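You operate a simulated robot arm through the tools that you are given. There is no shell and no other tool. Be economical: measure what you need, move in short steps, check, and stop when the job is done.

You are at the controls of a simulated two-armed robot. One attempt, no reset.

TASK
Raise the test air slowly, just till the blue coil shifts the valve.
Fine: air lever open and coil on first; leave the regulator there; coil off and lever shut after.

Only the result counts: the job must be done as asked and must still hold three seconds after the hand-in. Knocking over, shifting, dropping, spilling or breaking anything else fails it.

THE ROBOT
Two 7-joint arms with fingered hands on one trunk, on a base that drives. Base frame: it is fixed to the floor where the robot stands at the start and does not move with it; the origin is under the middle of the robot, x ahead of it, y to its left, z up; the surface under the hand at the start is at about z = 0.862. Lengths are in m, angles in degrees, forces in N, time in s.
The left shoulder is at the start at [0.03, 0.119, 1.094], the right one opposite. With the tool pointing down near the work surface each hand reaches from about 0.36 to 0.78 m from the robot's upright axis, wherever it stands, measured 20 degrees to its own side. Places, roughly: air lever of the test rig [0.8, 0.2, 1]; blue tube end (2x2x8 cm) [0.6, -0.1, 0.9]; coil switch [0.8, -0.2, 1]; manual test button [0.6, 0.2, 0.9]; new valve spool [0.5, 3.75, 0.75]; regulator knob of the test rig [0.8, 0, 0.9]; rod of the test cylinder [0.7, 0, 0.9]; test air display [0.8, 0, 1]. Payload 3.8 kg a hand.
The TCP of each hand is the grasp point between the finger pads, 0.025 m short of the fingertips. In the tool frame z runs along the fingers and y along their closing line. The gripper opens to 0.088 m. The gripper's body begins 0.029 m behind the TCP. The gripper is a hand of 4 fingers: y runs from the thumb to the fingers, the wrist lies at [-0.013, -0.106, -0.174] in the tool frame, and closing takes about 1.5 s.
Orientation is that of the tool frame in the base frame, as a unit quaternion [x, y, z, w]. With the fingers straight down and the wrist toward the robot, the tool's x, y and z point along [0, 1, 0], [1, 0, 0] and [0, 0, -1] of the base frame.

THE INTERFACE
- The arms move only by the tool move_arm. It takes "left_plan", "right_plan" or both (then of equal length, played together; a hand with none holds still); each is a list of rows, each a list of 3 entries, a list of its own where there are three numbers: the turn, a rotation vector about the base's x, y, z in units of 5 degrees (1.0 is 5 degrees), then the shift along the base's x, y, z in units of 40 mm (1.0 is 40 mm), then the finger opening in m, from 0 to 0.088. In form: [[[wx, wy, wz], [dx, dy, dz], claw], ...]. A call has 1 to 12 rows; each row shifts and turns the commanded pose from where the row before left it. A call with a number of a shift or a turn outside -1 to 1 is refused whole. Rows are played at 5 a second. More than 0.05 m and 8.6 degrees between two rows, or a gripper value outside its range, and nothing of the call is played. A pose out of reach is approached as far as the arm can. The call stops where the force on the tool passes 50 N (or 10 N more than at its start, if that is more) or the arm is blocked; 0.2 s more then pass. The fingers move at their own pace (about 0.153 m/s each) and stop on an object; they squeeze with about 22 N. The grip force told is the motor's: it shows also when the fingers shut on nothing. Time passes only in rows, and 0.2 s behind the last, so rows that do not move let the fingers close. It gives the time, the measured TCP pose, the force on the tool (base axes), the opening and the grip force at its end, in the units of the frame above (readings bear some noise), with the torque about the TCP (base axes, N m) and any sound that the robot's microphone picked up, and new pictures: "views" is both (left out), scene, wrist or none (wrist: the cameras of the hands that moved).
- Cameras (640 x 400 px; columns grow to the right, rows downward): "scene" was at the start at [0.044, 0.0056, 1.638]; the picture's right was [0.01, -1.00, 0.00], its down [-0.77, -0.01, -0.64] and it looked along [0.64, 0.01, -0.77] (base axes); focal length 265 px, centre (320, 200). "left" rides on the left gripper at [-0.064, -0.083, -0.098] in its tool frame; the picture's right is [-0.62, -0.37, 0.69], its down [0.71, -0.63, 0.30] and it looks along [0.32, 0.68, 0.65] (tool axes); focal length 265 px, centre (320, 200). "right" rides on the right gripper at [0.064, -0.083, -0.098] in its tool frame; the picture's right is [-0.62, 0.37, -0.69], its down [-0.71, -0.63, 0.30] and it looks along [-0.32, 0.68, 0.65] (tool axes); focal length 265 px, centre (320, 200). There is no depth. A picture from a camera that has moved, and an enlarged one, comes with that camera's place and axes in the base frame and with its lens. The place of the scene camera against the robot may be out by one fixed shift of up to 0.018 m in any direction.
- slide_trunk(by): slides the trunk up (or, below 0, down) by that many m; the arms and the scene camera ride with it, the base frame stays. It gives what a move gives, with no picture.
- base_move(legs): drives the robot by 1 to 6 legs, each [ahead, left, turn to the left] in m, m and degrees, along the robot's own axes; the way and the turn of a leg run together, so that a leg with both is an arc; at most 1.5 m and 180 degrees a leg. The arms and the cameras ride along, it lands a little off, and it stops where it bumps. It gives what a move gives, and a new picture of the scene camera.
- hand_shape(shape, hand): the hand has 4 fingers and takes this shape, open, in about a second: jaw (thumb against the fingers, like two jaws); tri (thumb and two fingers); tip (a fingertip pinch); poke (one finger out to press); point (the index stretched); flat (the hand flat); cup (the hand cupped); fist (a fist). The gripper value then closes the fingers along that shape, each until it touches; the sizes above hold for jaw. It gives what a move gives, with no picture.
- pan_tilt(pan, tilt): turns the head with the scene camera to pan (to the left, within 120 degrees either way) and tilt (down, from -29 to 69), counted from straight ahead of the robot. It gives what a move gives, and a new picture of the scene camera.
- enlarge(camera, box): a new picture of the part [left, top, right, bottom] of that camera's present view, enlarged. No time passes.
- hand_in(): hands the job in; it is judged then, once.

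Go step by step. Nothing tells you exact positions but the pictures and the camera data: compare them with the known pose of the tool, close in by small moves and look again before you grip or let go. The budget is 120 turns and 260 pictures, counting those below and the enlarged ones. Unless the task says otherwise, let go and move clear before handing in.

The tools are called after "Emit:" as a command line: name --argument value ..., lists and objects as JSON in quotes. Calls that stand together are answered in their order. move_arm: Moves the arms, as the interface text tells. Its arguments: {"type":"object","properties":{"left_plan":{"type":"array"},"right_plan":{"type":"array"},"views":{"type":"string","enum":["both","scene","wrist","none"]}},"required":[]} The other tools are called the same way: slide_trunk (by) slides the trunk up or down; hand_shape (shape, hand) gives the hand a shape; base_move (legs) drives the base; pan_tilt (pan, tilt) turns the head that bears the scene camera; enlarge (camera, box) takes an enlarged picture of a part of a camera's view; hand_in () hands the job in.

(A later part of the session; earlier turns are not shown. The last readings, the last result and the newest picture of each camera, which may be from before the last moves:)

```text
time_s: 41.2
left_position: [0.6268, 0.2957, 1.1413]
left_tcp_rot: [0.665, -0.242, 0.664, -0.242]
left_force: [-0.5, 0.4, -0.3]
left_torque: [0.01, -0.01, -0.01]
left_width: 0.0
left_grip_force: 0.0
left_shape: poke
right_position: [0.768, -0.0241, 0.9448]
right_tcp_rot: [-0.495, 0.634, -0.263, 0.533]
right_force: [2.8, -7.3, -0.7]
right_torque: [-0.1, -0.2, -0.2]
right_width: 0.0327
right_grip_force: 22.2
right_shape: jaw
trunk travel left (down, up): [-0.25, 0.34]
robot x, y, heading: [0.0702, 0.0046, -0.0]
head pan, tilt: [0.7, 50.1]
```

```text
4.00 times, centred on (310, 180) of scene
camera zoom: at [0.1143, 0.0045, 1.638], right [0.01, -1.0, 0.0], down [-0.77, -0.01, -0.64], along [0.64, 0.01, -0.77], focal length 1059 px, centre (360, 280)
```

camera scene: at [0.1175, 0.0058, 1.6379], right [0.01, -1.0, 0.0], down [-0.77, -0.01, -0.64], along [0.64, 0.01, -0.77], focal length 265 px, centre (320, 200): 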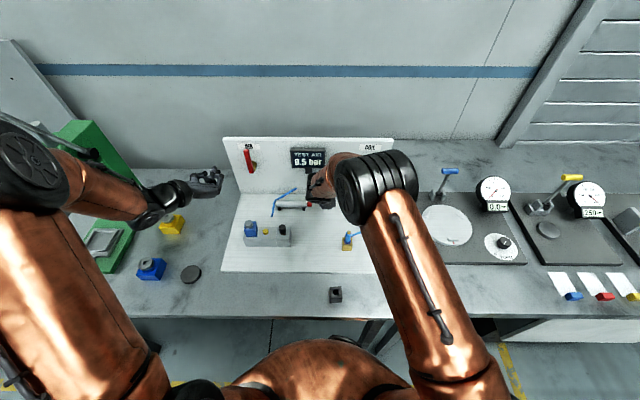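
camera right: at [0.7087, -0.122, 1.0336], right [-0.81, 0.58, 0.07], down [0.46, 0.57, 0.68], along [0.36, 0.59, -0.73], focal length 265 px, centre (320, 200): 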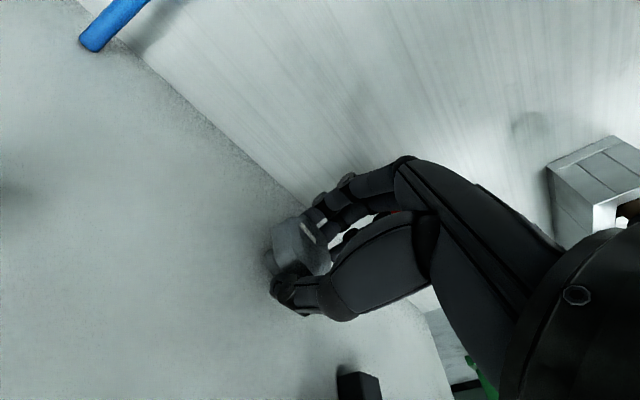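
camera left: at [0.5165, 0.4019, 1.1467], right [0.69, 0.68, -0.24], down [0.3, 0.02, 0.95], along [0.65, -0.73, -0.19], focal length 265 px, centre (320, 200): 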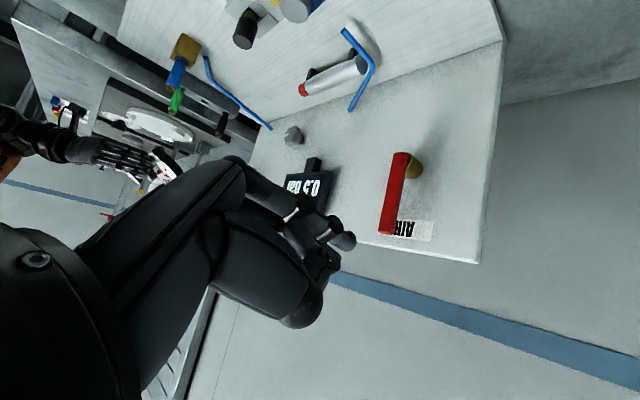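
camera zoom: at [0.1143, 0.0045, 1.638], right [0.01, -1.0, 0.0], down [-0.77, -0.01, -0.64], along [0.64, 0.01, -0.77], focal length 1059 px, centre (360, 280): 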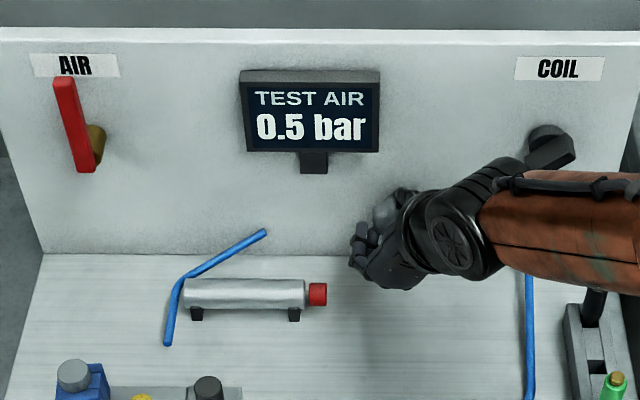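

Still 0.5 bar after about 43°. I'll open, back off, re-roll, and check whether the mark really moved.

Emit:
move_arm --right_plan '[[[0, 0, 0], [0, 0, 0], 0.07], [[0, 0, 0], [0, 0, 0], 0.07], [[0, 0, 0], [-0.5, 0, 0.1], 0.07], [[0, 0, 0], [-0.8, 0, 0.3], 0.07], [[-1, 0, 0], [-0.5, 0, 0.2], 0.07], [[-1, 0, 0], [0, 0, 0], 0.07], [[-1, 0, 0], [0, 0, 0], 0.07], [[-1, 0, 0], [0, 0, 0], 0.07]]' --views "wrist"

Emit:
enlarge --camera "left" --box '[240, 40, 400, 220]'

Emit:
enlarge --camera "right" --box '[200, 180, 360, 320]'

```text
time_s: 43.0
left_position: [0.6264, 0.2971, 1.1412]
left_tcp_rot: [0.664, -0.243, 0.665, -0.241]
left_force: [-0.5, 0.3, 0.5]
left_torque: [0.0, 0.0, -0.01]
left_width: 0.0
left_grip_force: 0.0
left_shape: poke
right_position: [0.6958, -0.0228, 0.9698]
right_tcp_rot: [0.58, -0.578, 0.37, -0.438]
right_force: [-0.1, 0.2, -0.1]
right_torque: [-0.01, 0.02, -0.04]
right_width: 0.0699
right_grip_force: 0.1
right_shape: jaw
trunk travel left (down, up): [-0.25, 0.34]
robot x, y, heading: [0.0705, 0.0019, -0.1]
head pan, tilt: [0.7, 50.1]
camera right: at [0.6366, -0.0993, 1.0774], right [-0.81, 0.58, -0.06], down [0.46, 0.7, 0.54], along [0.36, 0.41, -0.84], focal length 265 px, centre (320, 200)
```

right: 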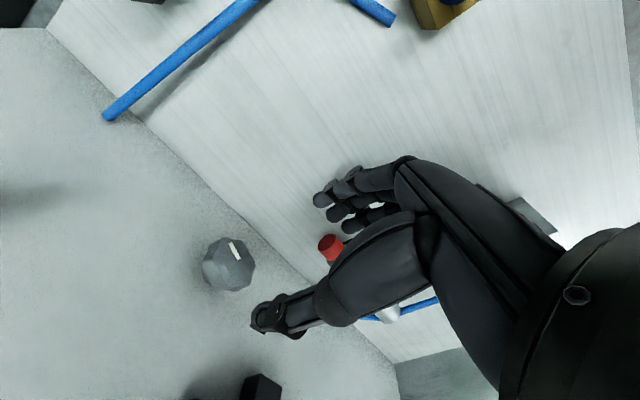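

```text
2.22 times, centred on (320, 130) of left
camera zoom: at [0.5279, 0.4017, 1.1446], right [0.69, 0.68, -0.24], down [0.3, 0.02, 0.95], along [0.65, -0.73, -0.19], focal length 590 px, centre (320, 356)
```

zoom: 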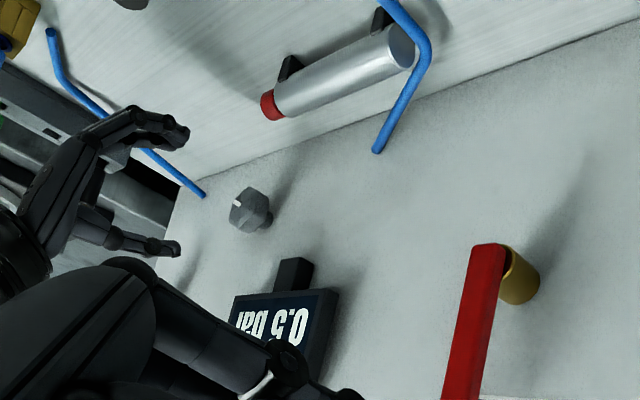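

```text
2.86 times, centred on (280, 250) of right
camera zoom: at [0.6366, -0.0993, 1.0774], right [-0.81, 0.58, -0.06], down [0.46, 0.7, 0.54], along [0.36, 0.41, -0.84], focal length 758 px, centre (434, 57)
```

zoom: 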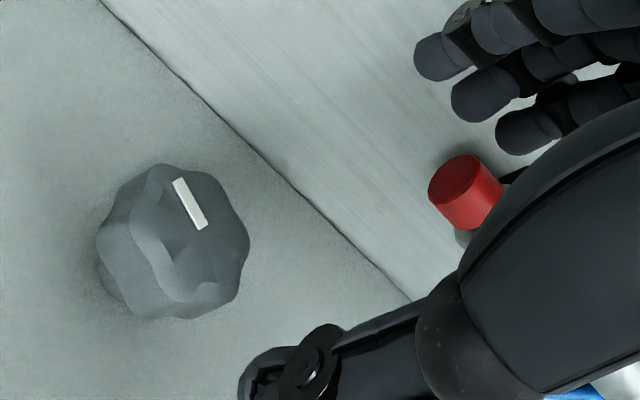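

The knob did turn clockwise, but only by 20–45°. I'll regrip from further back and continue clockwise in checked steps.

Emit:
move_arm --right_plan '[[[-1, 0, 0], [0, 0, 0], 0.07], [[-1, 0, 0], [0, 0, 0], 0.07], [[-1, 0, 0], [0, 0, 0], 0.07], [[-1, 0, 0], [0, 0, 0], 0.07], [[0, 0, 0], [0.6, 0, -0.2], 0.07], [[0, 0, 0], [0.6, 0, -0.2], 0.07], [[0, 0, 0], [0.55, 0, -0.17], 0.07], [[0, 0, 0], [0, 0, 0], 0.05], [[0, 0, 0], [0, 0, 0], 0.03], [[0, 0, 0], [0, 0, 0], 0.03], [[0, 0, 0], [0, 0, 0], 0.03]]' --views "wrist"

Emit:
enlarge --camera "scene" --box '[230, 130, 390, 230]'

```text
time_s: 45.4
left_position: [0.6263, 0.2966, 1.1417]
left_tcp_rot: [0.664, -0.243, 0.665, -0.241]
left_force: [-0.9, -0.5, -0.8]
left_torque: [-0.01, 0.0, -0.01]
left_width: 0.0001
left_grip_force: 0.1
left_shape: poke
right_position: [0.7653, -0.0233, 0.9485]
right_tcp_rot: [0.647, -0.506, 0.464, -0.331]
right_force: [1.7, -0.3, 1.9]
right_torque: [0.0, -0.21, 0.05]
right_width: 0.0327
right_grip_force: 22.0
right_shape: jaw
trunk travel left (down, up): [-0.25, 0.34]
robot x, y, heading: [0.067, -0.0032, -0.1]
head pan, tilt: [0.7, 50.1]
camera right: at [0.7067, -0.0592, 1.0748], right [-0.81, 0.52, -0.25], down [0.46, 0.85, 0.27], along [0.36, 0.1, -0.93], focal length 265 px, centre (320, 200)
```

right: 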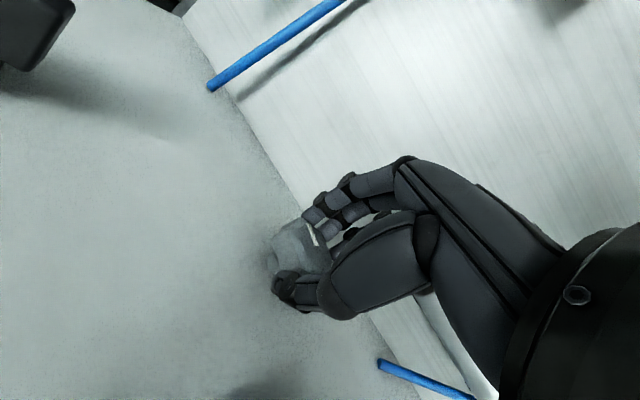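

```text
4.00 times, centred on (310, 180) of scene
camera zoom: at [0.1139, 0.0056, 1.638], right [0.01, -1.0, 0.0], down [-0.77, -0.01, -0.64], along [0.64, 0.01, -0.77], focal length 1059 px, centre (360, 280)
```

zoom: 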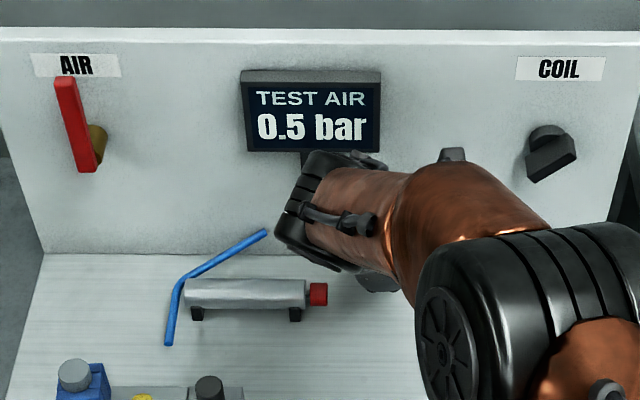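

Emit:
move_arm --right_plan '[[[0.5, 0, 0], [0, 0, 0], 0.03], [[0.5, 0, 0], [0, 0, 0], 0.03], [[0.5, 0, 0], [0, 0, 0], 0.03], [[0.5, 0, 0], [0, 0, 0], 0.03], [[0, 0, 0], [0, 0, 0], 0.03]]' --views "none"

Emit:
enlarge --camera "scene" --box '[230, 130, 390, 230]'

```text
time_s: 46.6
left_position: [0.6261, 0.2956, 1.1406]
left_tcp_rot: [0.664, -0.243, 0.664, -0.242]
left_force: [1.4, -1.1, -0.3]
left_torque: [-0.03, 0.01, 0.01]
left_width: 0.0002
left_grip_force: 0.0
left_shape: poke
right_position: [0.7654, -0.0244, 0.9464]
right_tcp_rot: [0.616, -0.545, 0.418, -0.387]
right_force: [2.0, -5.7, 1.4]
right_torque: [-0.08, -0.22, -0.05]
right_width: 0.0329
right_grip_force: 22.3
right_shape: jaw
trunk travel left (down, up): [-0.25, 0.34]
robot x, y, heading: [0.0697, 0.0047, -0.3]
head pan, tilt: [0.7, 50.1]
```

```text
4.00 times, centred on (310, 180) of scene
camera zoom: at [0.1142, 0.0048, 1.638], right [0.01, -1.0, 0.0], down [-0.77, -0.01, -0.64], along [0.64, 0.01, -0.77], focal length 1059 px, centre (360, 280)
```

zoom: 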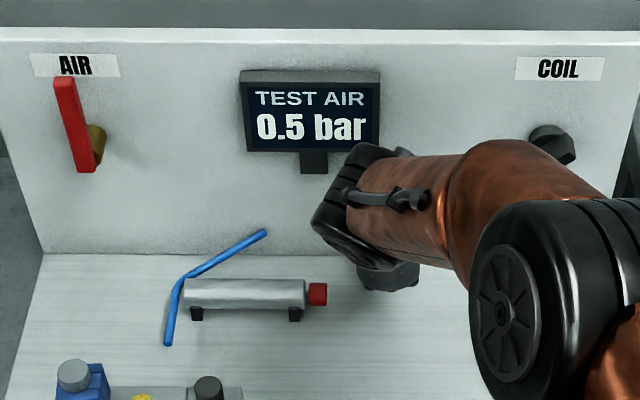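

Emit:
move_arm --right_plan '[[[0.5, 0, 0], [0, 0, 0], 0.03], [[0.5, 0, 0], [0, 0, 0], 0.03], [[0.5, 0, 0], [0, 0, 0], 0.03], [[0.5, 0, 0], [0, 0, 0], 0.03], [[0.5, 0, 0], [0, 0, 0], 0.03], [[0, 0, 0], [0, 0, 0], 0.03]]' --views "wrist"

Emit:
enlarge --camera "scene" --box '[230, 130, 390, 230]'

Emit:
enlarge --camera "right" --box '[240, 170, 368, 320]'

```text
time_s: 48.0
left_position: [0.6272, 0.2953, 1.1414]
left_tcp_rot: [0.664, -0.243, 0.665, -0.241]
left_force: [-0.7, -0.2, 0.0]
left_torque: [-0.01, -0.01, -0.03]
left_width: 0.0001
left_grip_force: 0.1
left_shape: poke
right_position: [0.766, -0.0246, 0.9465]
right_tcp_rot: [-0.57, 0.587, -0.356, 0.451]
right_force: [1.5, -9.1, -0.6]
right_torque: [-0.1, -0.25, -0.17]
right_width: 0.0326
right_grip_force: 21.8
right_shape: jaw
trunk travel left (down, up): [-0.25, 0.34]
robot x, y, heading: [0.0663, -0.0022, -0.2]
head pan, tilt: [0.7, 50.1]
camera right: at [0.7066, -0.1057, 1.0505], right [-0.81, 0.58, -0.03], down [0.46, 0.68, 0.57], along [0.35, 0.45, -0.82], focal length 265 px, centre (320, 200)
```

right: 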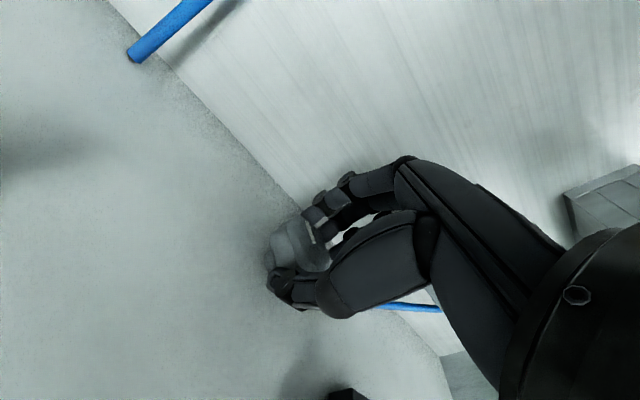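

```text
4.00 times, centred on (310, 180) of scene
camera zoom: at [0.1139, 0.0043, 1.638], right [0.01, -1.0, 0.0], down [-0.77, -0.01, -0.64], along [0.64, 0.01, -0.77], focal length 1059 px, centre (360, 280)
```

zoom: 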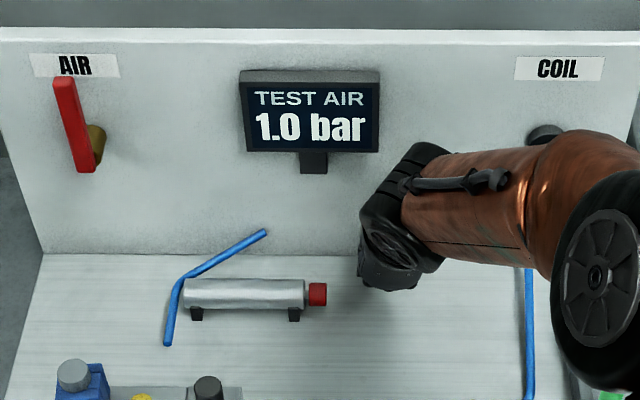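

```text
2.67 times, centred on (304, 245) of right
camera zoom: at [0.7066, -0.1057, 1.0505], right [-0.81, 0.58, -0.03], down [0.46, 0.68, 0.57], along [0.35, 0.45, -0.82], focal length 708 px, centre (363, 80)
```

zoom: 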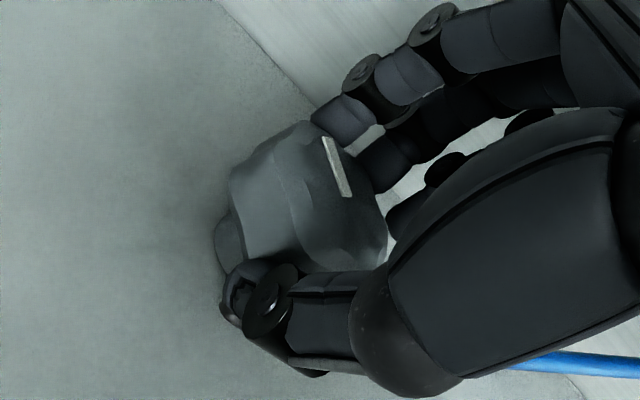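

Pressure now 1.0 bar, rod not moved. I'll continue in small steps.

Emit:
move_arm --right_plan '[[[0.5, 0, 0], [0, -0.03, 0], 0.03], [[0.5, 0, 0], [0, 0, 0], 0.03], [[0.5, 0, 0], [0, 0, 0], 0.03], [[0, 0, 0], [0, 0, 0], 0.03]]' --views "none"

Emit:
enlarge --camera "scene" --box '[230, 130, 390, 230]'

```text
time_s: 49.0
left_position: [0.6275, 0.2959, 1.1415]
left_tcp_rot: [0.664, -0.244, 0.664, -0.242]
left_force: [0.6, 0.1, 0.1]
left_torque: [0.01, -0.01, 0.02]
left_width: 0.0
left_grip_force: 0.1
left_shape: poke
right_position: [0.7657, -0.0246, 0.9464]
right_tcp_rot: [-0.54, 0.608, -0.317, 0.488]
right_force: [-1.4, -9.2, -1.7]
right_torque: [-0.11, -0.18, -0.19]
right_width: 0.0329
right_grip_force: 22.2
right_shape: jaw
trunk travel left (down, up): [-0.25, 0.34]
robot x, y, heading: [0.0687, -0.0007, 0.1]
head pan, tilt: [0.7, 50.1]
```

```text
4.00 times, centred on (310, 180) of scene
camera zoom: at [0.1138, 0.0042, 1.638], right [0.01, -1.0, 0.0], down [-0.77, -0.01, -0.64], along [0.64, 0.01, -0.77], focal length 1059 px, centre (360, 280)
```

zoom: 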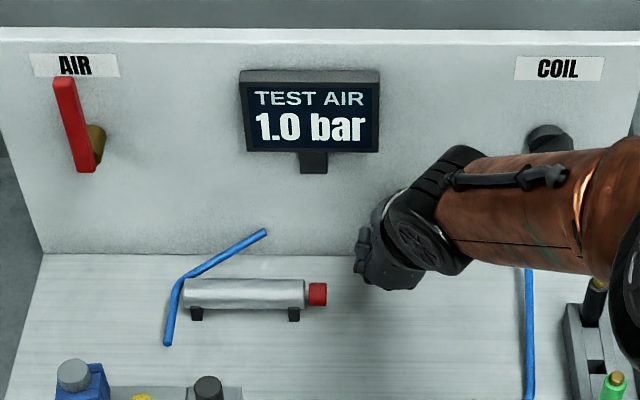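

Emit:
move_arm --right_plan '[[[0.5, 0, 0], [0, 0, 0], 0.03], [[0.5, 0, 0], [0, 0, 0], 0.03], [[0.5, 0, 0], [0, 0, 0], 0.03], [[0, 0, 0], [0, 0, 0], 0.03]]' --views "none"

Emit:
enlarge --camera "scene" --box '[230, 130, 390, 230]'

```text
time_s: 50.0
left_position: [0.6267, 0.2955, 1.1409]
left_tcp_rot: [0.665, -0.242, 0.664, -0.242]
left_force: [-0.7, -0.3, -0.4]
left_torque: [0.0, 0.01, 0.0]
left_width: 0.0001
left_grip_force: 0.0
left_shape: poke
right_position: [0.7663, -0.0253, 0.9463]
right_tcp_rot: [-0.507, 0.628, -0.276, 0.522]
right_force: [-0.9, -10.8, -3.0]
right_torque: [-0.11, -0.13, -0.25]
right_width: 0.0327
right_grip_force: 22.2
right_shape: jaw
trunk travel left (down, up): [-0.25, 0.34]
robot x, y, heading: [0.0704, 0.0041, -0.2]
head pan, tilt: [0.7, 50.1]
```

```text
4.00 times, centred on (310, 180) of scene
camera zoom: at [0.114, 0.004, 1.638], right [0.01, -1.0, 0.0], down [-0.77, -0.01, -0.64], along [0.64, 0.01, -0.77], focal length 1059 px, centre (360, 280)
```

zoom: 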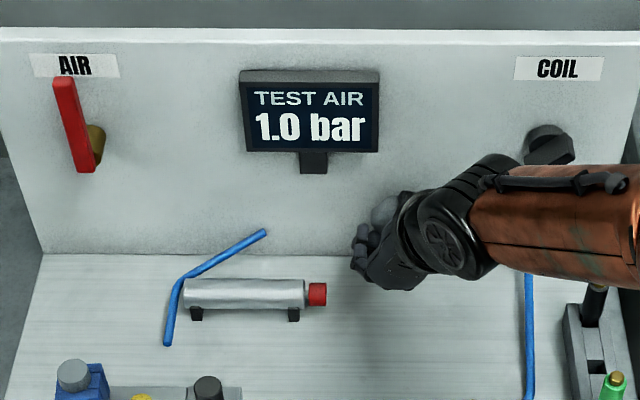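

Emit:
move_arm --right_plan '[[[0.5, 0, 0], [0, -0.02, 0], 0.03], [[0.5, 0, 0], [0, 0, 0], 0.03], [[0.5, 0, 0], [0, 0, 0], 0.03], [[0, 0, 0], [0, 0, 0], 0.03]]' --views "none"

Emit:
enlarge --camera "scene" --box '[230, 130, 390, 230]'

```text
time_s: 51.0
left_position: [0.6268, 0.2953, 1.1412]
left_tcp_rot: [0.665, -0.243, 0.664, -0.242]
left_force: [-0.6, 0.4, 0.4]
left_torque: [0.02, 0.01, -0.01]
left_width: 0.0002
left_grip_force: 0.1
left_shape: poke
right_position: [0.766, -0.0273, 0.9466]
right_tcp_rot: [-0.471, 0.645, -0.234, 0.554]
right_force: [0.1, -9.2, -4.2]
right_torque: [-0.13, -0.09, -0.24]
right_width: 0.0326
right_grip_force: 21.7
right_shape: jaw
trunk travel left (down, up): [-0.25, 0.34]
robot x, y, heading: [0.0696, -0.0005, -0.1]
head pan, tilt: [0.7, 50.1]
```

```text
4.00 times, centred on (310, 180) of scene
camera zoom: at [0.1143, 0.0041, 1.638], right [0.01, -1.0, 0.0], down [-0.77, -0.01, -0.64], along [0.64, 0.01, -0.77], focal length 1059 px, centre (360, 280)
```

zoom: 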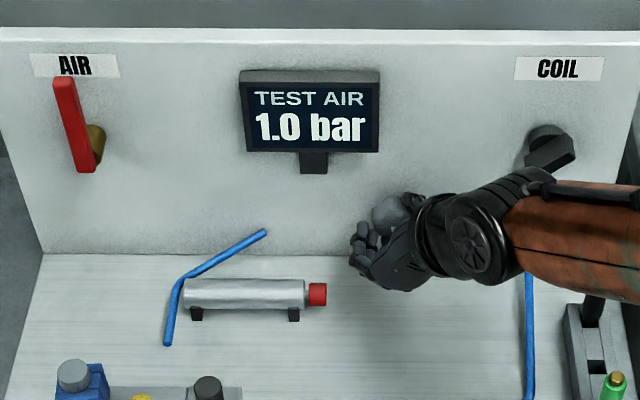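

Regripping for another stroke.

Emit:
move_arm --right_plan '[[[0, 0, 0], [0, 0, 0], 0.07], [[0, 0, 0], [0, 0, 0], 0.07], [[0, 0, 0], [-0.6, 0.05, 0.15], 0.07], [[-0.7, 0, 0], [-0.7, 0.05, 0.25], 0.07], [[-1, 0, 0], [0, 0, 0], 0.07], [[-1, 0, 0], [0, 0, 0], 0.07], [[-1, 0, 0], [0, 0, 0], 0.07], [[-1, 0, 0], [0, 0, 0], 0.07], [[-1, 0, 0], [0, 0, 0], 0.07], [[-1, 0, 0], [0, 0, 0], 0.07], [[-1, 0, 0], [0, 0, 0], 0.07], [[-1, 0, 0], [0, 0, 0], 0.07]]' --views "none"

Emit:
move_arm --right_plan '[[[-1, 0, 0], [0, 0, 0], 0.07], [[-1, 0, 0], [0, 0, 0], 0.07], [[-1, 0, 0], [0, 0, 0], 0.07], [[0, 0, 0], [0, 0, 0], 0.07]]' --views "wrist"

Emit:
enlarge --camera "scene" --box '[230, 130, 390, 230]'

```text
time_s: 53.6
left_position: [0.6274, 0.2969, 1.1405]
left_tcp_rot: [0.664, -0.243, 0.665, -0.241]
left_force: [0.2, -0.3, 0.1]
left_torque: [0.0, -0.01, -0.02]
left_width: 0.0
left_grip_force: 0.1
left_shape: poke
right_position: [0.7135, -0.0206, 0.963]
right_tcp_rot: [0.644, -0.511, 0.457, -0.339]
right_force: [0.3, -0.5, 0.3]
right_torque: [0.0, 0.03, 0.0]
right_width: 0.0697
right_grip_force: 0.1
right_shape: jaw
trunk travel left (down, up): [-0.25, 0.34]
robot x, y, heading: [0.072, -0.0008, -0.3]
head pan, tilt: [0.7, 50.1]
```

```text
time_s: 54.6
left_position: [0.6265, 0.2958, 1.1398]
left_tcp_rot: [0.664, -0.243, 0.665, -0.241]
left_force: [0.1, 0.3, 0.4]
left_torque: [0.0, -0.03, 0.01]
left_width: 0.0
left_grip_force: 0.1
left_shape: poke
right_position: [0.7134, -0.0207, 0.9623]
right_tcp_rot: [0.682, -0.447, 0.52, -0.253]
right_force: [-0.1, -0.4, 0.4]
right_torque: [0.0, 0.01, -0.01]
right_width: 0.0695
right_grip_force: 0.1
right_shape: jaw
trunk travel left (down, up): [-0.25, 0.34]
robot x, y, heading: [0.0691, 0.0022, -0.0]
head pan, tilt: [0.7, 50.1]
camera right: at [0.6546, -0.0258, 1.0948], right [-0.81, 0.45, -0.37], down [0.46, 0.88, 0.06], along [0.35, -0.12, -0.93], focal length 265 px, centre (320, 200)
```

right: 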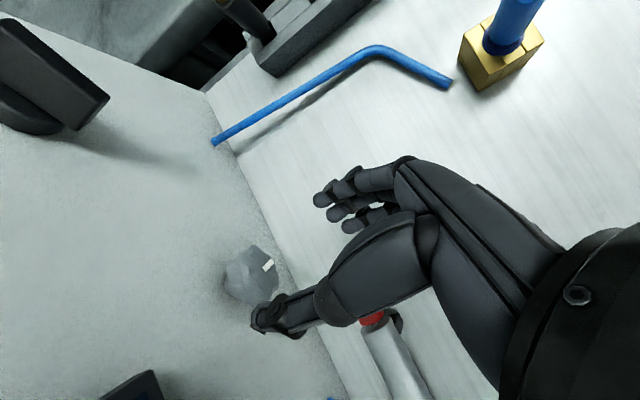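

```text
4.00 times, centred on (310, 180) of scene
camera zoom: at [0.1138, 0.0055, 1.638], right [0.01, -1.0, 0.0], down [-0.77, -0.01, -0.64], along [0.64, 0.01, -0.77], focal length 1059 px, centre (360, 280)
```

zoom: 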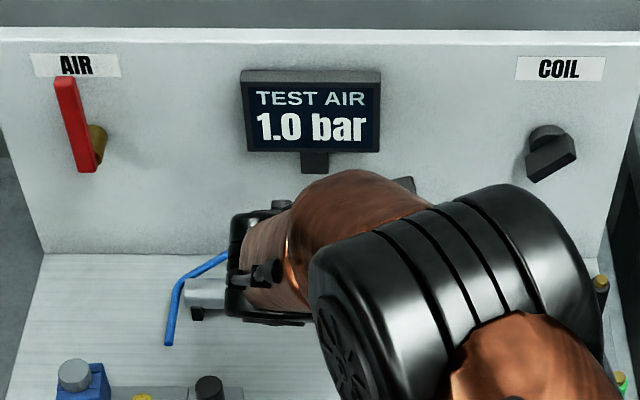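

Emit:
move_arm --right_plan '[[[0, 0, 0], [0.45, -0.03, -0.13], 0.07], [[0, 0, 0], [0.45, -0.03, -0.13], 0.07], [[0, 0, 0], [0.42, -0.02, -0.12], 0.07], [[0, 0, 0], [0, 0, 0], 0.05], [[0, 0, 0], [0, 0, 0], 0.03], [[0, 0, 0], [0, 0, 0], 0.03], [[0, 0, 0], [0, 0, 0], 0.03]]' --views "wrist"

Emit:
enlarge --camera "left" --box '[240, 40, 400, 220]'

```text
time_s: 56.2
left_position: [0.627, 0.2958, 1.1413]
left_tcp_rot: [0.664, -0.243, 0.665, -0.241]
left_force: [0.2, -0.2, -0.2]
left_torque: [0.02, 0.03, 0.01]
left_width: 0.0001
left_grip_force: 0.0
left_shape: poke
right_position: [0.7649, -0.0223, 0.949]
right_tcp_rot: [0.682, -0.447, 0.52, -0.253]
right_force: [1.6, -0.4, 0.7]
right_torque: [-0.07, -0.18, 0.06]
right_width: 0.0325
right_grip_force: 21.7
right_shape: jaw
trunk travel left (down, up): [-0.25, 0.34]
robot x, y, heading: [0.0728, 0.0024, -0.4]
head pan, tilt: [0.7, 50.1]
camera right: at [0.707, -0.0285, 1.0805], right [-0.81, 0.45, -0.37], down [0.46, 0.88, 0.06], along [0.36, -0.12, -0.93], focal length 265 px, centre (320, 200)
```

right: 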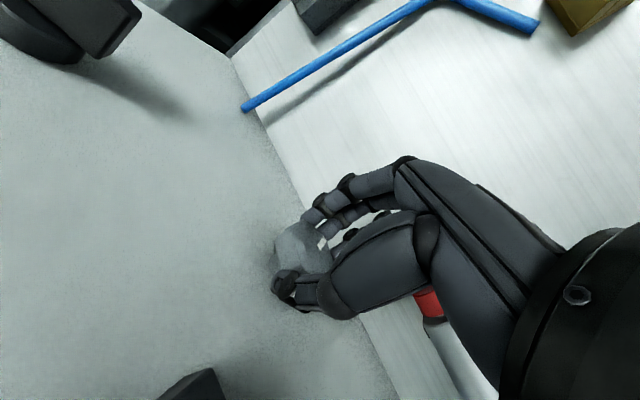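

```text
2.22 times, centred on (320, 130) of left
camera zoom: at [0.528, 0.4014, 1.1448], right [0.69, 0.68, -0.24], down [0.3, 0.02, 0.95], along [0.65, -0.73, -0.19], focal length 590 px, centre (320, 356)
```

zoom: 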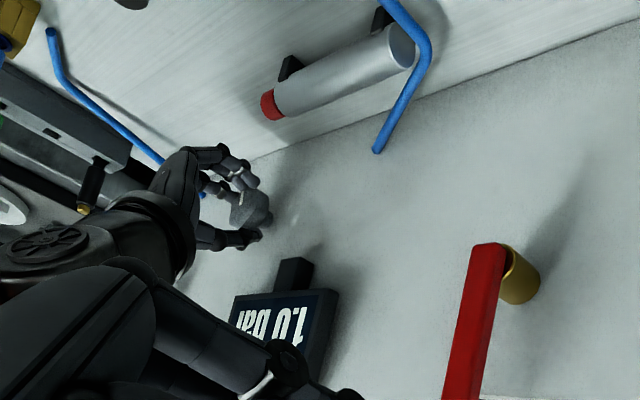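

Emit:
move_arm --right_plan '[[[0.5, 0, 0], [0, 0, 0], 0.03], [[0.5, 0, 0], [0, 0, 0], 0.03], [[0.5, 0, 0], [0, 0, 0], 0.03], [[0, 0, 0], [0, 0, 0], 0.03]]' --views "none"

Emit:
enlarge --camera "left" --box '[240, 40, 400, 220]'

```text
time_s: 57.2
left_position: [0.6263, 0.2958, 1.141]
left_tcp_rot: [0.664, -0.243, 0.665, -0.241]
left_force: [0.4, -0.3, -0.3]
left_torque: [0.01, -0.01, 0.0]
left_width: 0.0
left_grip_force: 0.1
left_shape: poke
right_position: [0.7659, -0.0238, 0.948]
right_tcp_rot: [0.664, -0.481, 0.489, -0.298]
right_force: [-3.0, -2.4, -0.1]
right_torque: [-0.09, -0.14, 0.07]
right_width: 0.033
right_grip_force: 22.0
right_shape: jaw
trunk travel left (down, up): [-0.25, 0.34]
robot x, y, heading: [0.0682, -0.0007, -0.3]
head pan, tilt: [0.7, 50.1]
```

```text
2.22 times, centred on (320, 130) of left
camera zoom: at [0.5276, 0.4013, 1.1449], right [0.69, 0.68, -0.24], down [0.3, 0.02, 0.95], along [0.65, -0.73, -0.19], focal length 590 px, centre (320, 356)
```

zoom: 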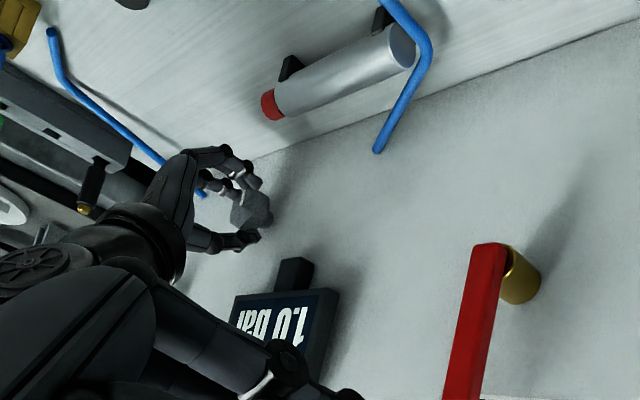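

Emit:
move_arm --right_plan '[[[0.5, 0, 0], [0, 0, 0], 0.03], [[0.5, 0, 0], [0, 0, 0], 0.03], [[0.5, 0, 0], [0, 0, 0], 0.03], [[0, 0, 0], [0, 0, 0], 0.03]]' --views "none"

Emit:
enlarge --camera "left" --box '[240, 40, 400, 220]'

```text
time_s: 58.2
left_position: [0.6259, 0.2956, 1.1407]
left_tcp_rot: [0.664, -0.242, 0.665, -0.241]
left_force: [0.0, 0.6, 0.6]
left_torque: [-0.03, 0.0, 0.01]
left_width: 0.0
left_grip_force: 0.0
left_shape: poke
right_position: [0.7666, -0.0243, 0.9484]
right_tcp_rot: [0.643, -0.511, 0.457, -0.34]
right_force: [-3.6, -4.0, 0.6]
right_torque: [-0.08, -0.13, 0.01]
right_width: 0.0331
right_grip_force: 21.8
right_shape: jaw
trunk travel left (down, up): [-0.25, 0.34]
robot x, y, heading: [0.0699, -0.0002, 0.0]
head pan, tilt: [0.7, 50.1]
```

```text
2.22 times, centred on (320, 130) of left
camera zoom: at [0.5274, 0.401, 1.1451], right [0.69, 0.68, -0.24], down [0.3, 0.02, 0.95], along [0.65, -0.73, -0.19], focal length 590 px, centre (320, 356)
```

zoom: 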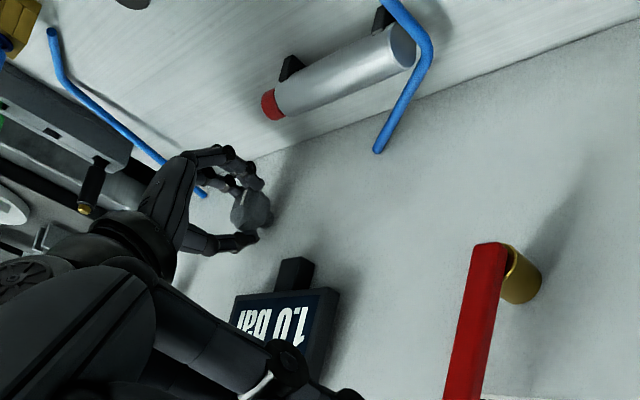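

Emit:
move_arm --right_plan '[[[0.5, 0, 0], [0, 0, 0], 0.03], [[0.5, 0, 0], [0, 0, 0], 0.03], [[0.5, 0, 0], [0, 0, 0], 0.03], [[0, 0, 0], [0, 0, 0], 0.03]]' --views "none"

Emit:
enlarge --camera "left" --box '[240, 40, 400, 220]'

Emit:
enlarge --camera "right" --box '[240, 170, 368, 320]'

```text
time_s: 59.2
left_position: [0.6273, 0.2953, 1.1424]
left_tcp_rot: [0.664, -0.243, 0.665, -0.241]
left_force: [0.0, 0.1, -0.5]
left_torque: [0.01, -0.01, 0.0]
left_width: 0.0
left_grip_force: 0.0
left_shape: poke
right_position: [0.7655, -0.0251, 0.9493]
right_tcp_rot: [0.619, -0.541, 0.423, -0.381]
right_force: [-1.3, -6.5, 0.1]
right_torque: [-0.09, -0.23, -0.05]
right_width: 0.0326
right_grip_force: 21.8
right_shape: jaw
trunk travel left (down, up): [-0.25, 0.34]
robot x, y, heading: [0.0719, -0.0, -0.0]
head pan, tilt: [0.7, 50.1]
```

```text
2.22 times, centred on (320, 130) of left
camera zoom: at [0.5279, 0.4006, 1.1451], right [0.69, 0.68, -0.24], down [0.3, 0.02, 0.95], along [0.65, -0.73, -0.19], focal length 590 px, centre (320, 356)
```

zoom: 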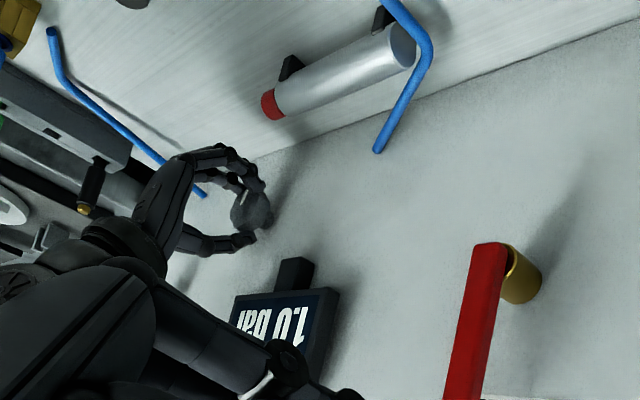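

```text
2.67 times, centred on (304, 245) of right
camera zoom: at [0.7072, -0.0802, 1.0676], right [-0.81, 0.56, -0.17], down [0.46, 0.79, 0.4], along [0.36, 0.25, -0.9], focal length 708 px, centre (363, 80)
```

zoom: 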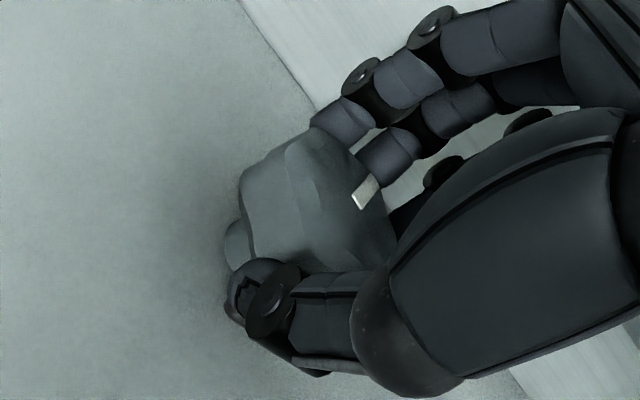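

The knob has turned about 100° in all without slipping. Continuing.

Emit:
move_arm --right_plan '[[[0.5, 0, 0], [0, -0.02, 0], 0.03], [[0.5, 0, 0], [0, 0, 0], 0.03], [[0.5, 0, 0], [0, 0, 0], 0.03], [[0, 0, 0], [0, 0, 0], 0.03]]' --views "none"

Emit:
enlarge --camera "left" --box '[240, 40, 400, 220]'

```text
time_s: 60.2
left_position: [0.6272, 0.2965, 1.1407]
left_tcp_rot: [0.664, -0.243, 0.664, -0.242]
left_force: [-0.3, -0.3, 0.4]
left_torque: [-0.05, 0.03, 0.01]
left_width: 0.0
left_grip_force: 0.0
left_shape: poke
right_position: [0.7664, -0.0266, 0.9456]
right_tcp_rot: [0.594, -0.567, 0.385, -0.421]
right_force: [0.3, -8.7, -2.1]
right_torque: [-0.1, -0.16, -0.1]
right_width: 0.0324
right_grip_force: 21.9
right_shape: jaw
trunk travel left (down, up): [-0.25, 0.34]
robot x, y, heading: [0.0714, -0.0001, -0.4]
head pan, tilt: [0.7, 50.1]
```

```text
2.22 times, centred on (320, 130) of left
camera zoom: at [0.5281, 0.4006, 1.145], right [0.69, 0.68, -0.24], down [0.3, 0.02, 0.95], along [0.65, -0.73, -0.19], focal length 590 px, centre (320, 356)
```

zoom: 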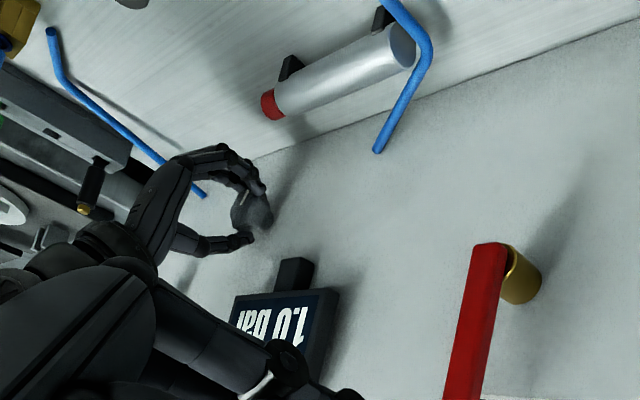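

Emit:
move_arm --right_plan '[[[0.5, 0, 0], [0, 0, 0], 0.03], [[0.5, 0, 0], [0, 0, 0], 0.03], [[0.5, 0, 0], [0, 0, 0], 0.03], [[0, 0, 0], [0, 0, 0], 0.03]]' --views "none"

Emit:
enlarge --camera "left" --box '[240, 40, 400, 220]'

```text
time_s: 61.2
left_position: [0.6267, 0.2952, 1.1405]
left_tcp_rot: [0.664, -0.243, 0.665, -0.241]
left_force: [0.1, 0.8, 0.7]
left_torque: [0.0, 0.03, 0.02]
left_width: 0.0001
left_grip_force: 0.1
left_shape: poke
right_position: [0.7667, -0.0256, 0.9473]
right_tcp_rot: [-0.565, 0.591, -0.348, 0.459]
right_force: [0.4, -8.5, -2.5]
right_torque: [-0.14, -0.13, -0.17]
right_width: 0.0322
right_grip_force: 21.4
right_shape: jaw
trunk travel left (down, up): [-0.25, 0.34]
robot x, y, heading: [0.0707, 0.0042, 0.2]
head pan, tilt: [0.7, 50.1]
```

```text
2.22 times, centred on (320, 130) of left
camera zoom: at [0.5282, 0.4004, 1.145], right [0.69, 0.68, -0.24], down [0.3, 0.02, 0.95], along [0.65, -0.73, -0.19], focal length 590 px, centre (320, 356)
```

zoom: 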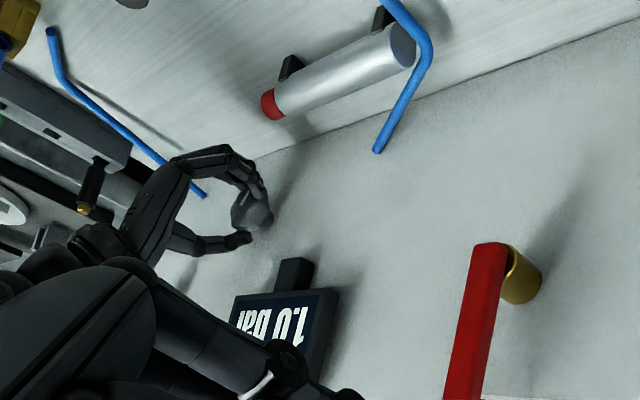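

Emit:
move_arm --right_plan '[[[0.5, 0, 0], [0, 0, 0], 0.03], [[0.5, 0, 0], [0, 0, 0], 0.03], [[0.5, 0, 0], [0, 0, 0], 0.03], [[0, 0, 0], [0, 0, 0], 0.03]]' --views "none"

Emit:
enlarge --camera "left" --box '[240, 40, 400, 220]'

Emit:
enlarge --camera "right" --box '[240, 170, 368, 320]'

```text
time_s: 62.2
left_position: [0.6262, 0.2948, 1.1411]
left_tcp_rot: [0.664, -0.243, 0.664, -0.242]
left_force: [-0.3, 0.1, -0.5]
left_torque: [0.04, 0.03, -0.01]
left_width: 0.0
left_grip_force: 0.1
left_shape: poke
right_position: [0.7666, -0.0256, 0.9477]
right_tcp_rot: [-0.533, 0.613, -0.309, 0.494]
right_force: [-1.8, -10.6, -4.5]
right_torque: [-0.13, -0.12, -0.19]
right_width: 0.0323
right_grip_force: 22.1
right_shape: jaw
trunk travel left (down, up): [-0.25, 0.34]
robot x, y, heading: [0.0737, -0.0014, -0.2]
head pan, tilt: [0.7, 50.1]
```

```text
2.22 times, centred on (320, 130) of left
camera zoom: at [0.5284, 0.4002, 1.145], right [0.69, 0.68, -0.24], down [0.31, 0.02, 0.95], along [0.65, -0.73, -0.19], focal length 590 px, centre (320, 356)
```

zoom: 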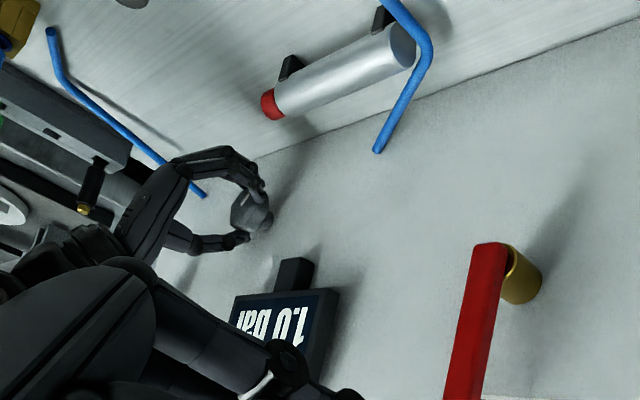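

```text
2.67 times, centred on (304, 245) of right
camera zoom: at [0.7076, -0.1227, 1.0371], right [-0.81, 0.58, 0.06], down [0.46, 0.58, 0.67], along [0.35, 0.57, -0.74], focal length 708 px, centre (363, 80)
```

zoom: 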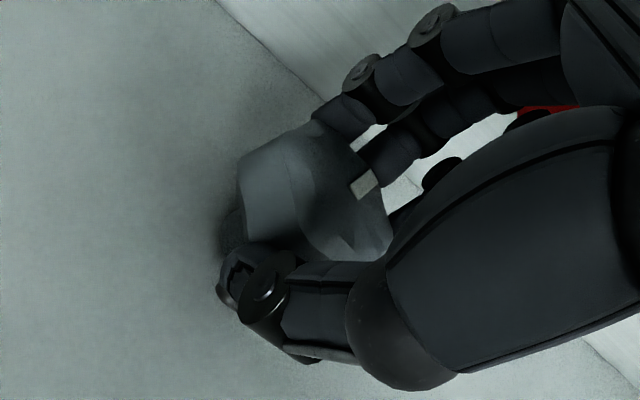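

Emit:
move_arm --right_plan '[[[0.5, 0, 0], [0, -0.02, 0], 0.03], [[0.5, 0, 0], [0, 0, 0], 0.03], [[0.5, 0, 0], [0, 0, 0], 0.03], [[0, 0, 0], [0, 0, 0], 0.03]]' --views "none"

Emit:
enlarge --camera "left" --box '[240, 40, 400, 220]'

```text
time_s: 63.2
left_position: [0.6276, 0.2957, 1.1419]
left_tcp_rot: [0.665, -0.242, 0.664, -0.242]
left_force: [1.0, -0.7, 0.6]
left_torque: [0.01, -0.04, 0.01]
left_width: 0.0
left_grip_force: 0.1
left_shape: poke
right_position: [0.7669, -0.0271, 0.9473]
right_tcp_rot: [-0.5, 0.632, -0.268, 0.528]
right_force: [-1.6, -9.9, -6.7]
right_torque: [-0.16, -0.06, -0.19]
right_width: 0.0324
right_grip_force: 22.4
right_shape: jaw
trunk travel left (down, up): [-0.25, 0.34]
robot x, y, heading: [0.0656, -0.0017, -0.2]
head pan, tilt: [0.7, 50.1]
```

```text
2.22 times, centred on (320, 130) of left
camera zoom: at [0.5284, 0.4002, 1.145], right [0.69, 0.68, -0.24], down [0.31, 0.02, 0.95], along [0.65, -0.73, -0.19], focal length 590 px, centre (320, 356)
```

zoom: 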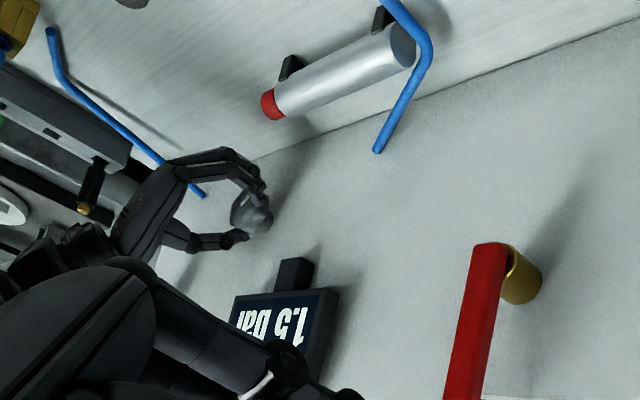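

Pressure is now 1.5 bar; steps come about every 75°. I'll use a little more of this stroke, then regrip.

Emit:
move_arm --right_plan '[[[0.5, 0, 0], [0, 0, 0], 0.03], [[0.5, 0, 0], [0, 0, 0], 0.03], [[0.5, 0, 0], [0, 0, 0], 0.03], [[0.5, 0, 0], [0, 0, 0], 0.03], [[0, 0, 0], [0, 0, 0], 0.03]]' --views "none"

Emit:
enlarge --camera "left" --box '[240, 40, 400, 220]'

Emit:
move_arm --right_plan '[[[0, 0, 0], [0, 0, 0], 0.07], [[0, 0, 0], [0, 0, 0], 0.07], [[0, 0, 0], [-0.6, 0.05, 0.15], 0.07], [[-0.7, 0, 0], [-0.7, 0.05, 0.25], 0.07], [[-1, 0, 0], [0, 0, 0], 0.07], [[-1, 0, 0], [0, 0, 0], 0.07], [[-1, 0, 0], [0, 0, 0], 0.07], [[-1, 0, 0], [0, 0, 0], 0.07], [[-1, 0, 0], [0, 0, 0], 0.07], [[-1, 0, 0], [0, 0, 0], 0.07], [[-1, 0, 0], [0, 0, 0], 0.07], [[-1, 0, 0], [0, 0, 0], 0.07]]' --views "none"

Emit:
move_arm --right_plan '[[[-1, 0, 0], [0, 0, 0], 0.07], [[-1, 0, 0], [0, 0, 0], 0.07], [[-1, 0, 0], [0, 0, 0], 0.07], [[-1, 0, 0], [0, 0, 0], 0.07], [[-1, 0, 0], [0, 0, 0], 0.07], [[-1, 0, 0], [0, 0, 0], 0.07], [[0, 0, 0], [0, 0, 0], 0.07]]' --views "wrist"

```text
time_s: 64.4
left_position: [0.6274, 0.2954, 1.14]
left_tcp_rot: [0.664, -0.243, 0.664, -0.243]
left_force: [0.2, -0.3, 0.2]
left_torque: [0.0, -0.01, -0.01]
left_width: 0.0
left_grip_force: 0.1
left_shape: poke
right_position: [0.7662, -0.027, 0.9475]
right_tcp_rot: [-0.452, 0.652, -0.213, 0.57]
right_force: [-2.8, -11.2, -8.6]
right_torque: [-0.18, 0.01, -0.25]
right_width: 0.0323
right_grip_force: 22.4
right_shape: jaw
trunk travel left (down, up): [-0.25, 0.34]
robot x, y, heading: [0.0702, -0.0037, -0.1]
head pan, tilt: [0.7, 50.1]
```

```text
2.22 times, centred on (320, 130) of left
camera zoom: at [0.5285, 0.4001, 1.145], right [0.69, 0.68, -0.24], down [0.31, 0.02, 0.95], along [0.65, -0.73, -0.19], focal length 590 px, centre (320, 356)
```

zoom: 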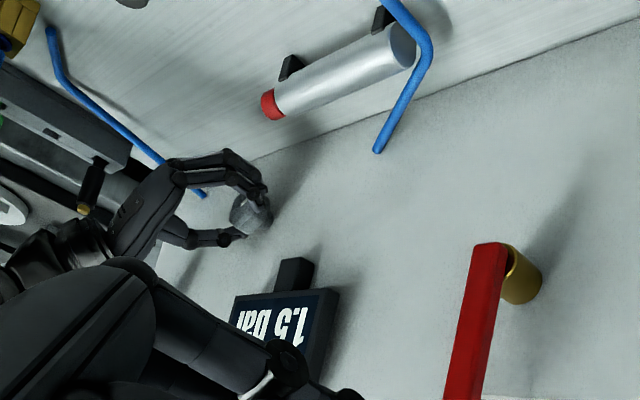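

```text
time_s: 67.0
left_position: [0.6269, 0.2962, 1.1412]
left_tcp_rot: [0.665, -0.242, 0.664, -0.242]
left_force: [-0.7, 0.0, -0.1]
left_torque: [0.01, 0.03, -0.01]
left_width: 0.0001
left_grip_force: 0.0
left_shape: poke
right_position: [0.7147, -0.0214, 0.9635]
right_tcp_rot: [0.632, -0.527, 0.439, -0.361]
right_force: [-0.4, 0.4, 0.0]
right_torque: [0.05, -0.01, 0.0]
right_width: 0.0696
right_grip_force: 0.0
right_shape: jaw
trunk travel left (down, up): [-0.25, 0.34]
robot x, y, heading: [0.068, 0.0037, -0.3]
head pan, tilt: [0.7, 50.1]
```

```text
time_s: 68.6
left_position: [0.6273, 0.2967, 1.1412]
left_tcp_rot: [0.664, -0.242, 0.664, -0.241]
left_force: [0.3, 0.7, -0.5]
left_torque: [0.02, 0.02, 0.01]
left_width: 0.0002
left_grip_force: 0.2
left_shape: poke
right_position: [0.7138, -0.0218, 0.963]
right_tcp_rot: [0.704, -0.394, 0.561, -0.186]
right_force: [0.4, 0.4, -0.4]
right_torque: [0.01, -0.03, 0.01]
right_width: 0.0699
right_grip_force: 0.0
right_shape: jaw
trunk travel left (down, up): [-0.25, 0.34]
robot x, y, heading: [0.0729, 0.0029, -0.1]
head pan, tilt: [0.7, 50.1]
camera right: at [0.6552, -0.0011, 1.0944], right [-0.81, 0.37, -0.45], down [0.46, 0.88, -0.11], along [0.35, -0.29, -0.89], focal length 265 px, centre (320, 200)
```

right: 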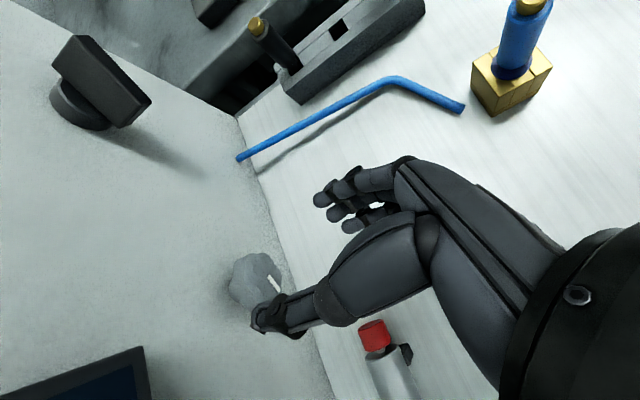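

Emit:
move_arm --right_plan '[[[0, 0, 0], [0.45, -0.03, -0.12], 0.07], [[0, 0, 0], [0.45, -0.02, -0.12], 0.07], [[0, 0, 0], [0.42, -0.02, -0.12], 0.07], [[0, 0, 0], [0, 0, 0], 0.05], [[0, 0, 0], [0, 0, 0], 0.03], [[0, 0, 0], [0, 0, 0], 0.03], [[0, 0, 0], [0, 0, 0], 0.03]]' --views "none"

Emit:
move_arm --right_plan '[[[0.5, 0, 0], [0, 0, 0], 0.03], [[0.5, 0, 0], [0, 0, 0], 0.03], [[0.5, 0, 0], [0, 0, 0], 0.03], [[0.5, 0, 0], [0, 0, 0], 0.03], [[0, 0, 0], [0, 0, 0], 0.03]]' --views "wrist"

Emit:
enlarge --camera "left" --box '[240, 40, 400, 220]'

```text
time_s: 70.2
left_position: [0.6278, 0.2958, 1.1405]
left_tcp_rot: [0.665, -0.242, 0.665, -0.242]
left_force: [0.5, -0.7, 0.7]
left_torque: [-0.03, 0.01, -0.02]
left_width: 0.0
left_grip_force: 0.0
left_shape: poke
right_position: [0.7679, -0.0251, 0.9488]
right_tcp_rot: [0.703, -0.396, 0.561, -0.186]
right_force: [1.7, -1.9, 1.4]
right_torque: [-0.02, -0.17, 0.11]
right_width: 0.0309
right_grip_force: 22.4
right_shape: jaw
trunk travel left (down, up): [-0.25, 0.34]
robot x, y, heading: [0.0681, -0.0025, -0.2]
head pan, tilt: [0.7, 50.1]
```

```text
time_s: 71.4
left_position: [0.6273, 0.2958, 1.1406]
left_tcp_rot: [0.665, -0.243, 0.664, -0.242]
left_force: [-0.5, 0.3, -0.2]
left_torque: [-0.02, -0.02, -0.01]
left_width: 0.0001
left_grip_force: 0.1
left_shape: poke
right_position: [0.7678, -0.0256, 0.9505]
right_tcp_rot: [0.685, -0.443, 0.523, -0.247]
right_force: [0.4, -6.7, -1.6]
right_torque: [-0.13, -0.13, 0.0]
right_width: 0.0301
right_grip_force: 22.0
right_shape: jaw
trunk travel left (down, up): [-0.25, 0.34]
robot x, y, heading: [0.0719, 0.0003, -0.1]
head pan, tilt: [0.7, 50.1]
camera right: at [0.7089, -0.0286, 1.0815], right [-0.81, 0.45, -0.38], down [0.46, 0.89, 0.05], along [0.35, -0.13, -0.93], focal length 265 px, centre (320, 200)
```

right: 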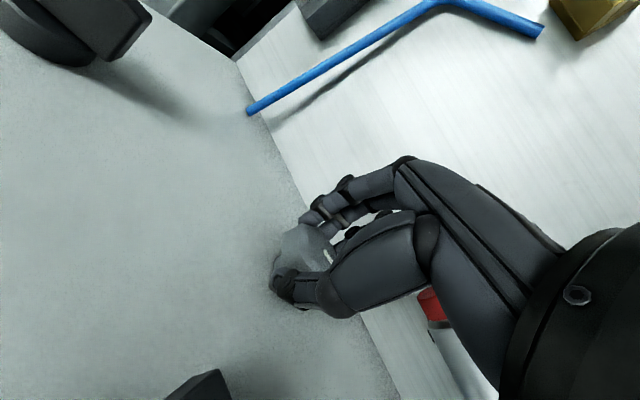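

```text
2.22 times, centred on (320, 130) of left
camera zoom: at [0.5283, 0.4006, 1.1449], right [0.69, 0.68, -0.24], down [0.3, 0.02, 0.95], along [0.65, -0.73, -0.19], focal length 590 px, centre (320, 356)
```

zoom: 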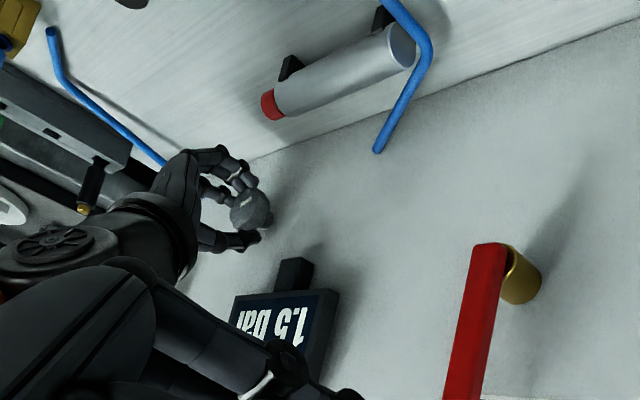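

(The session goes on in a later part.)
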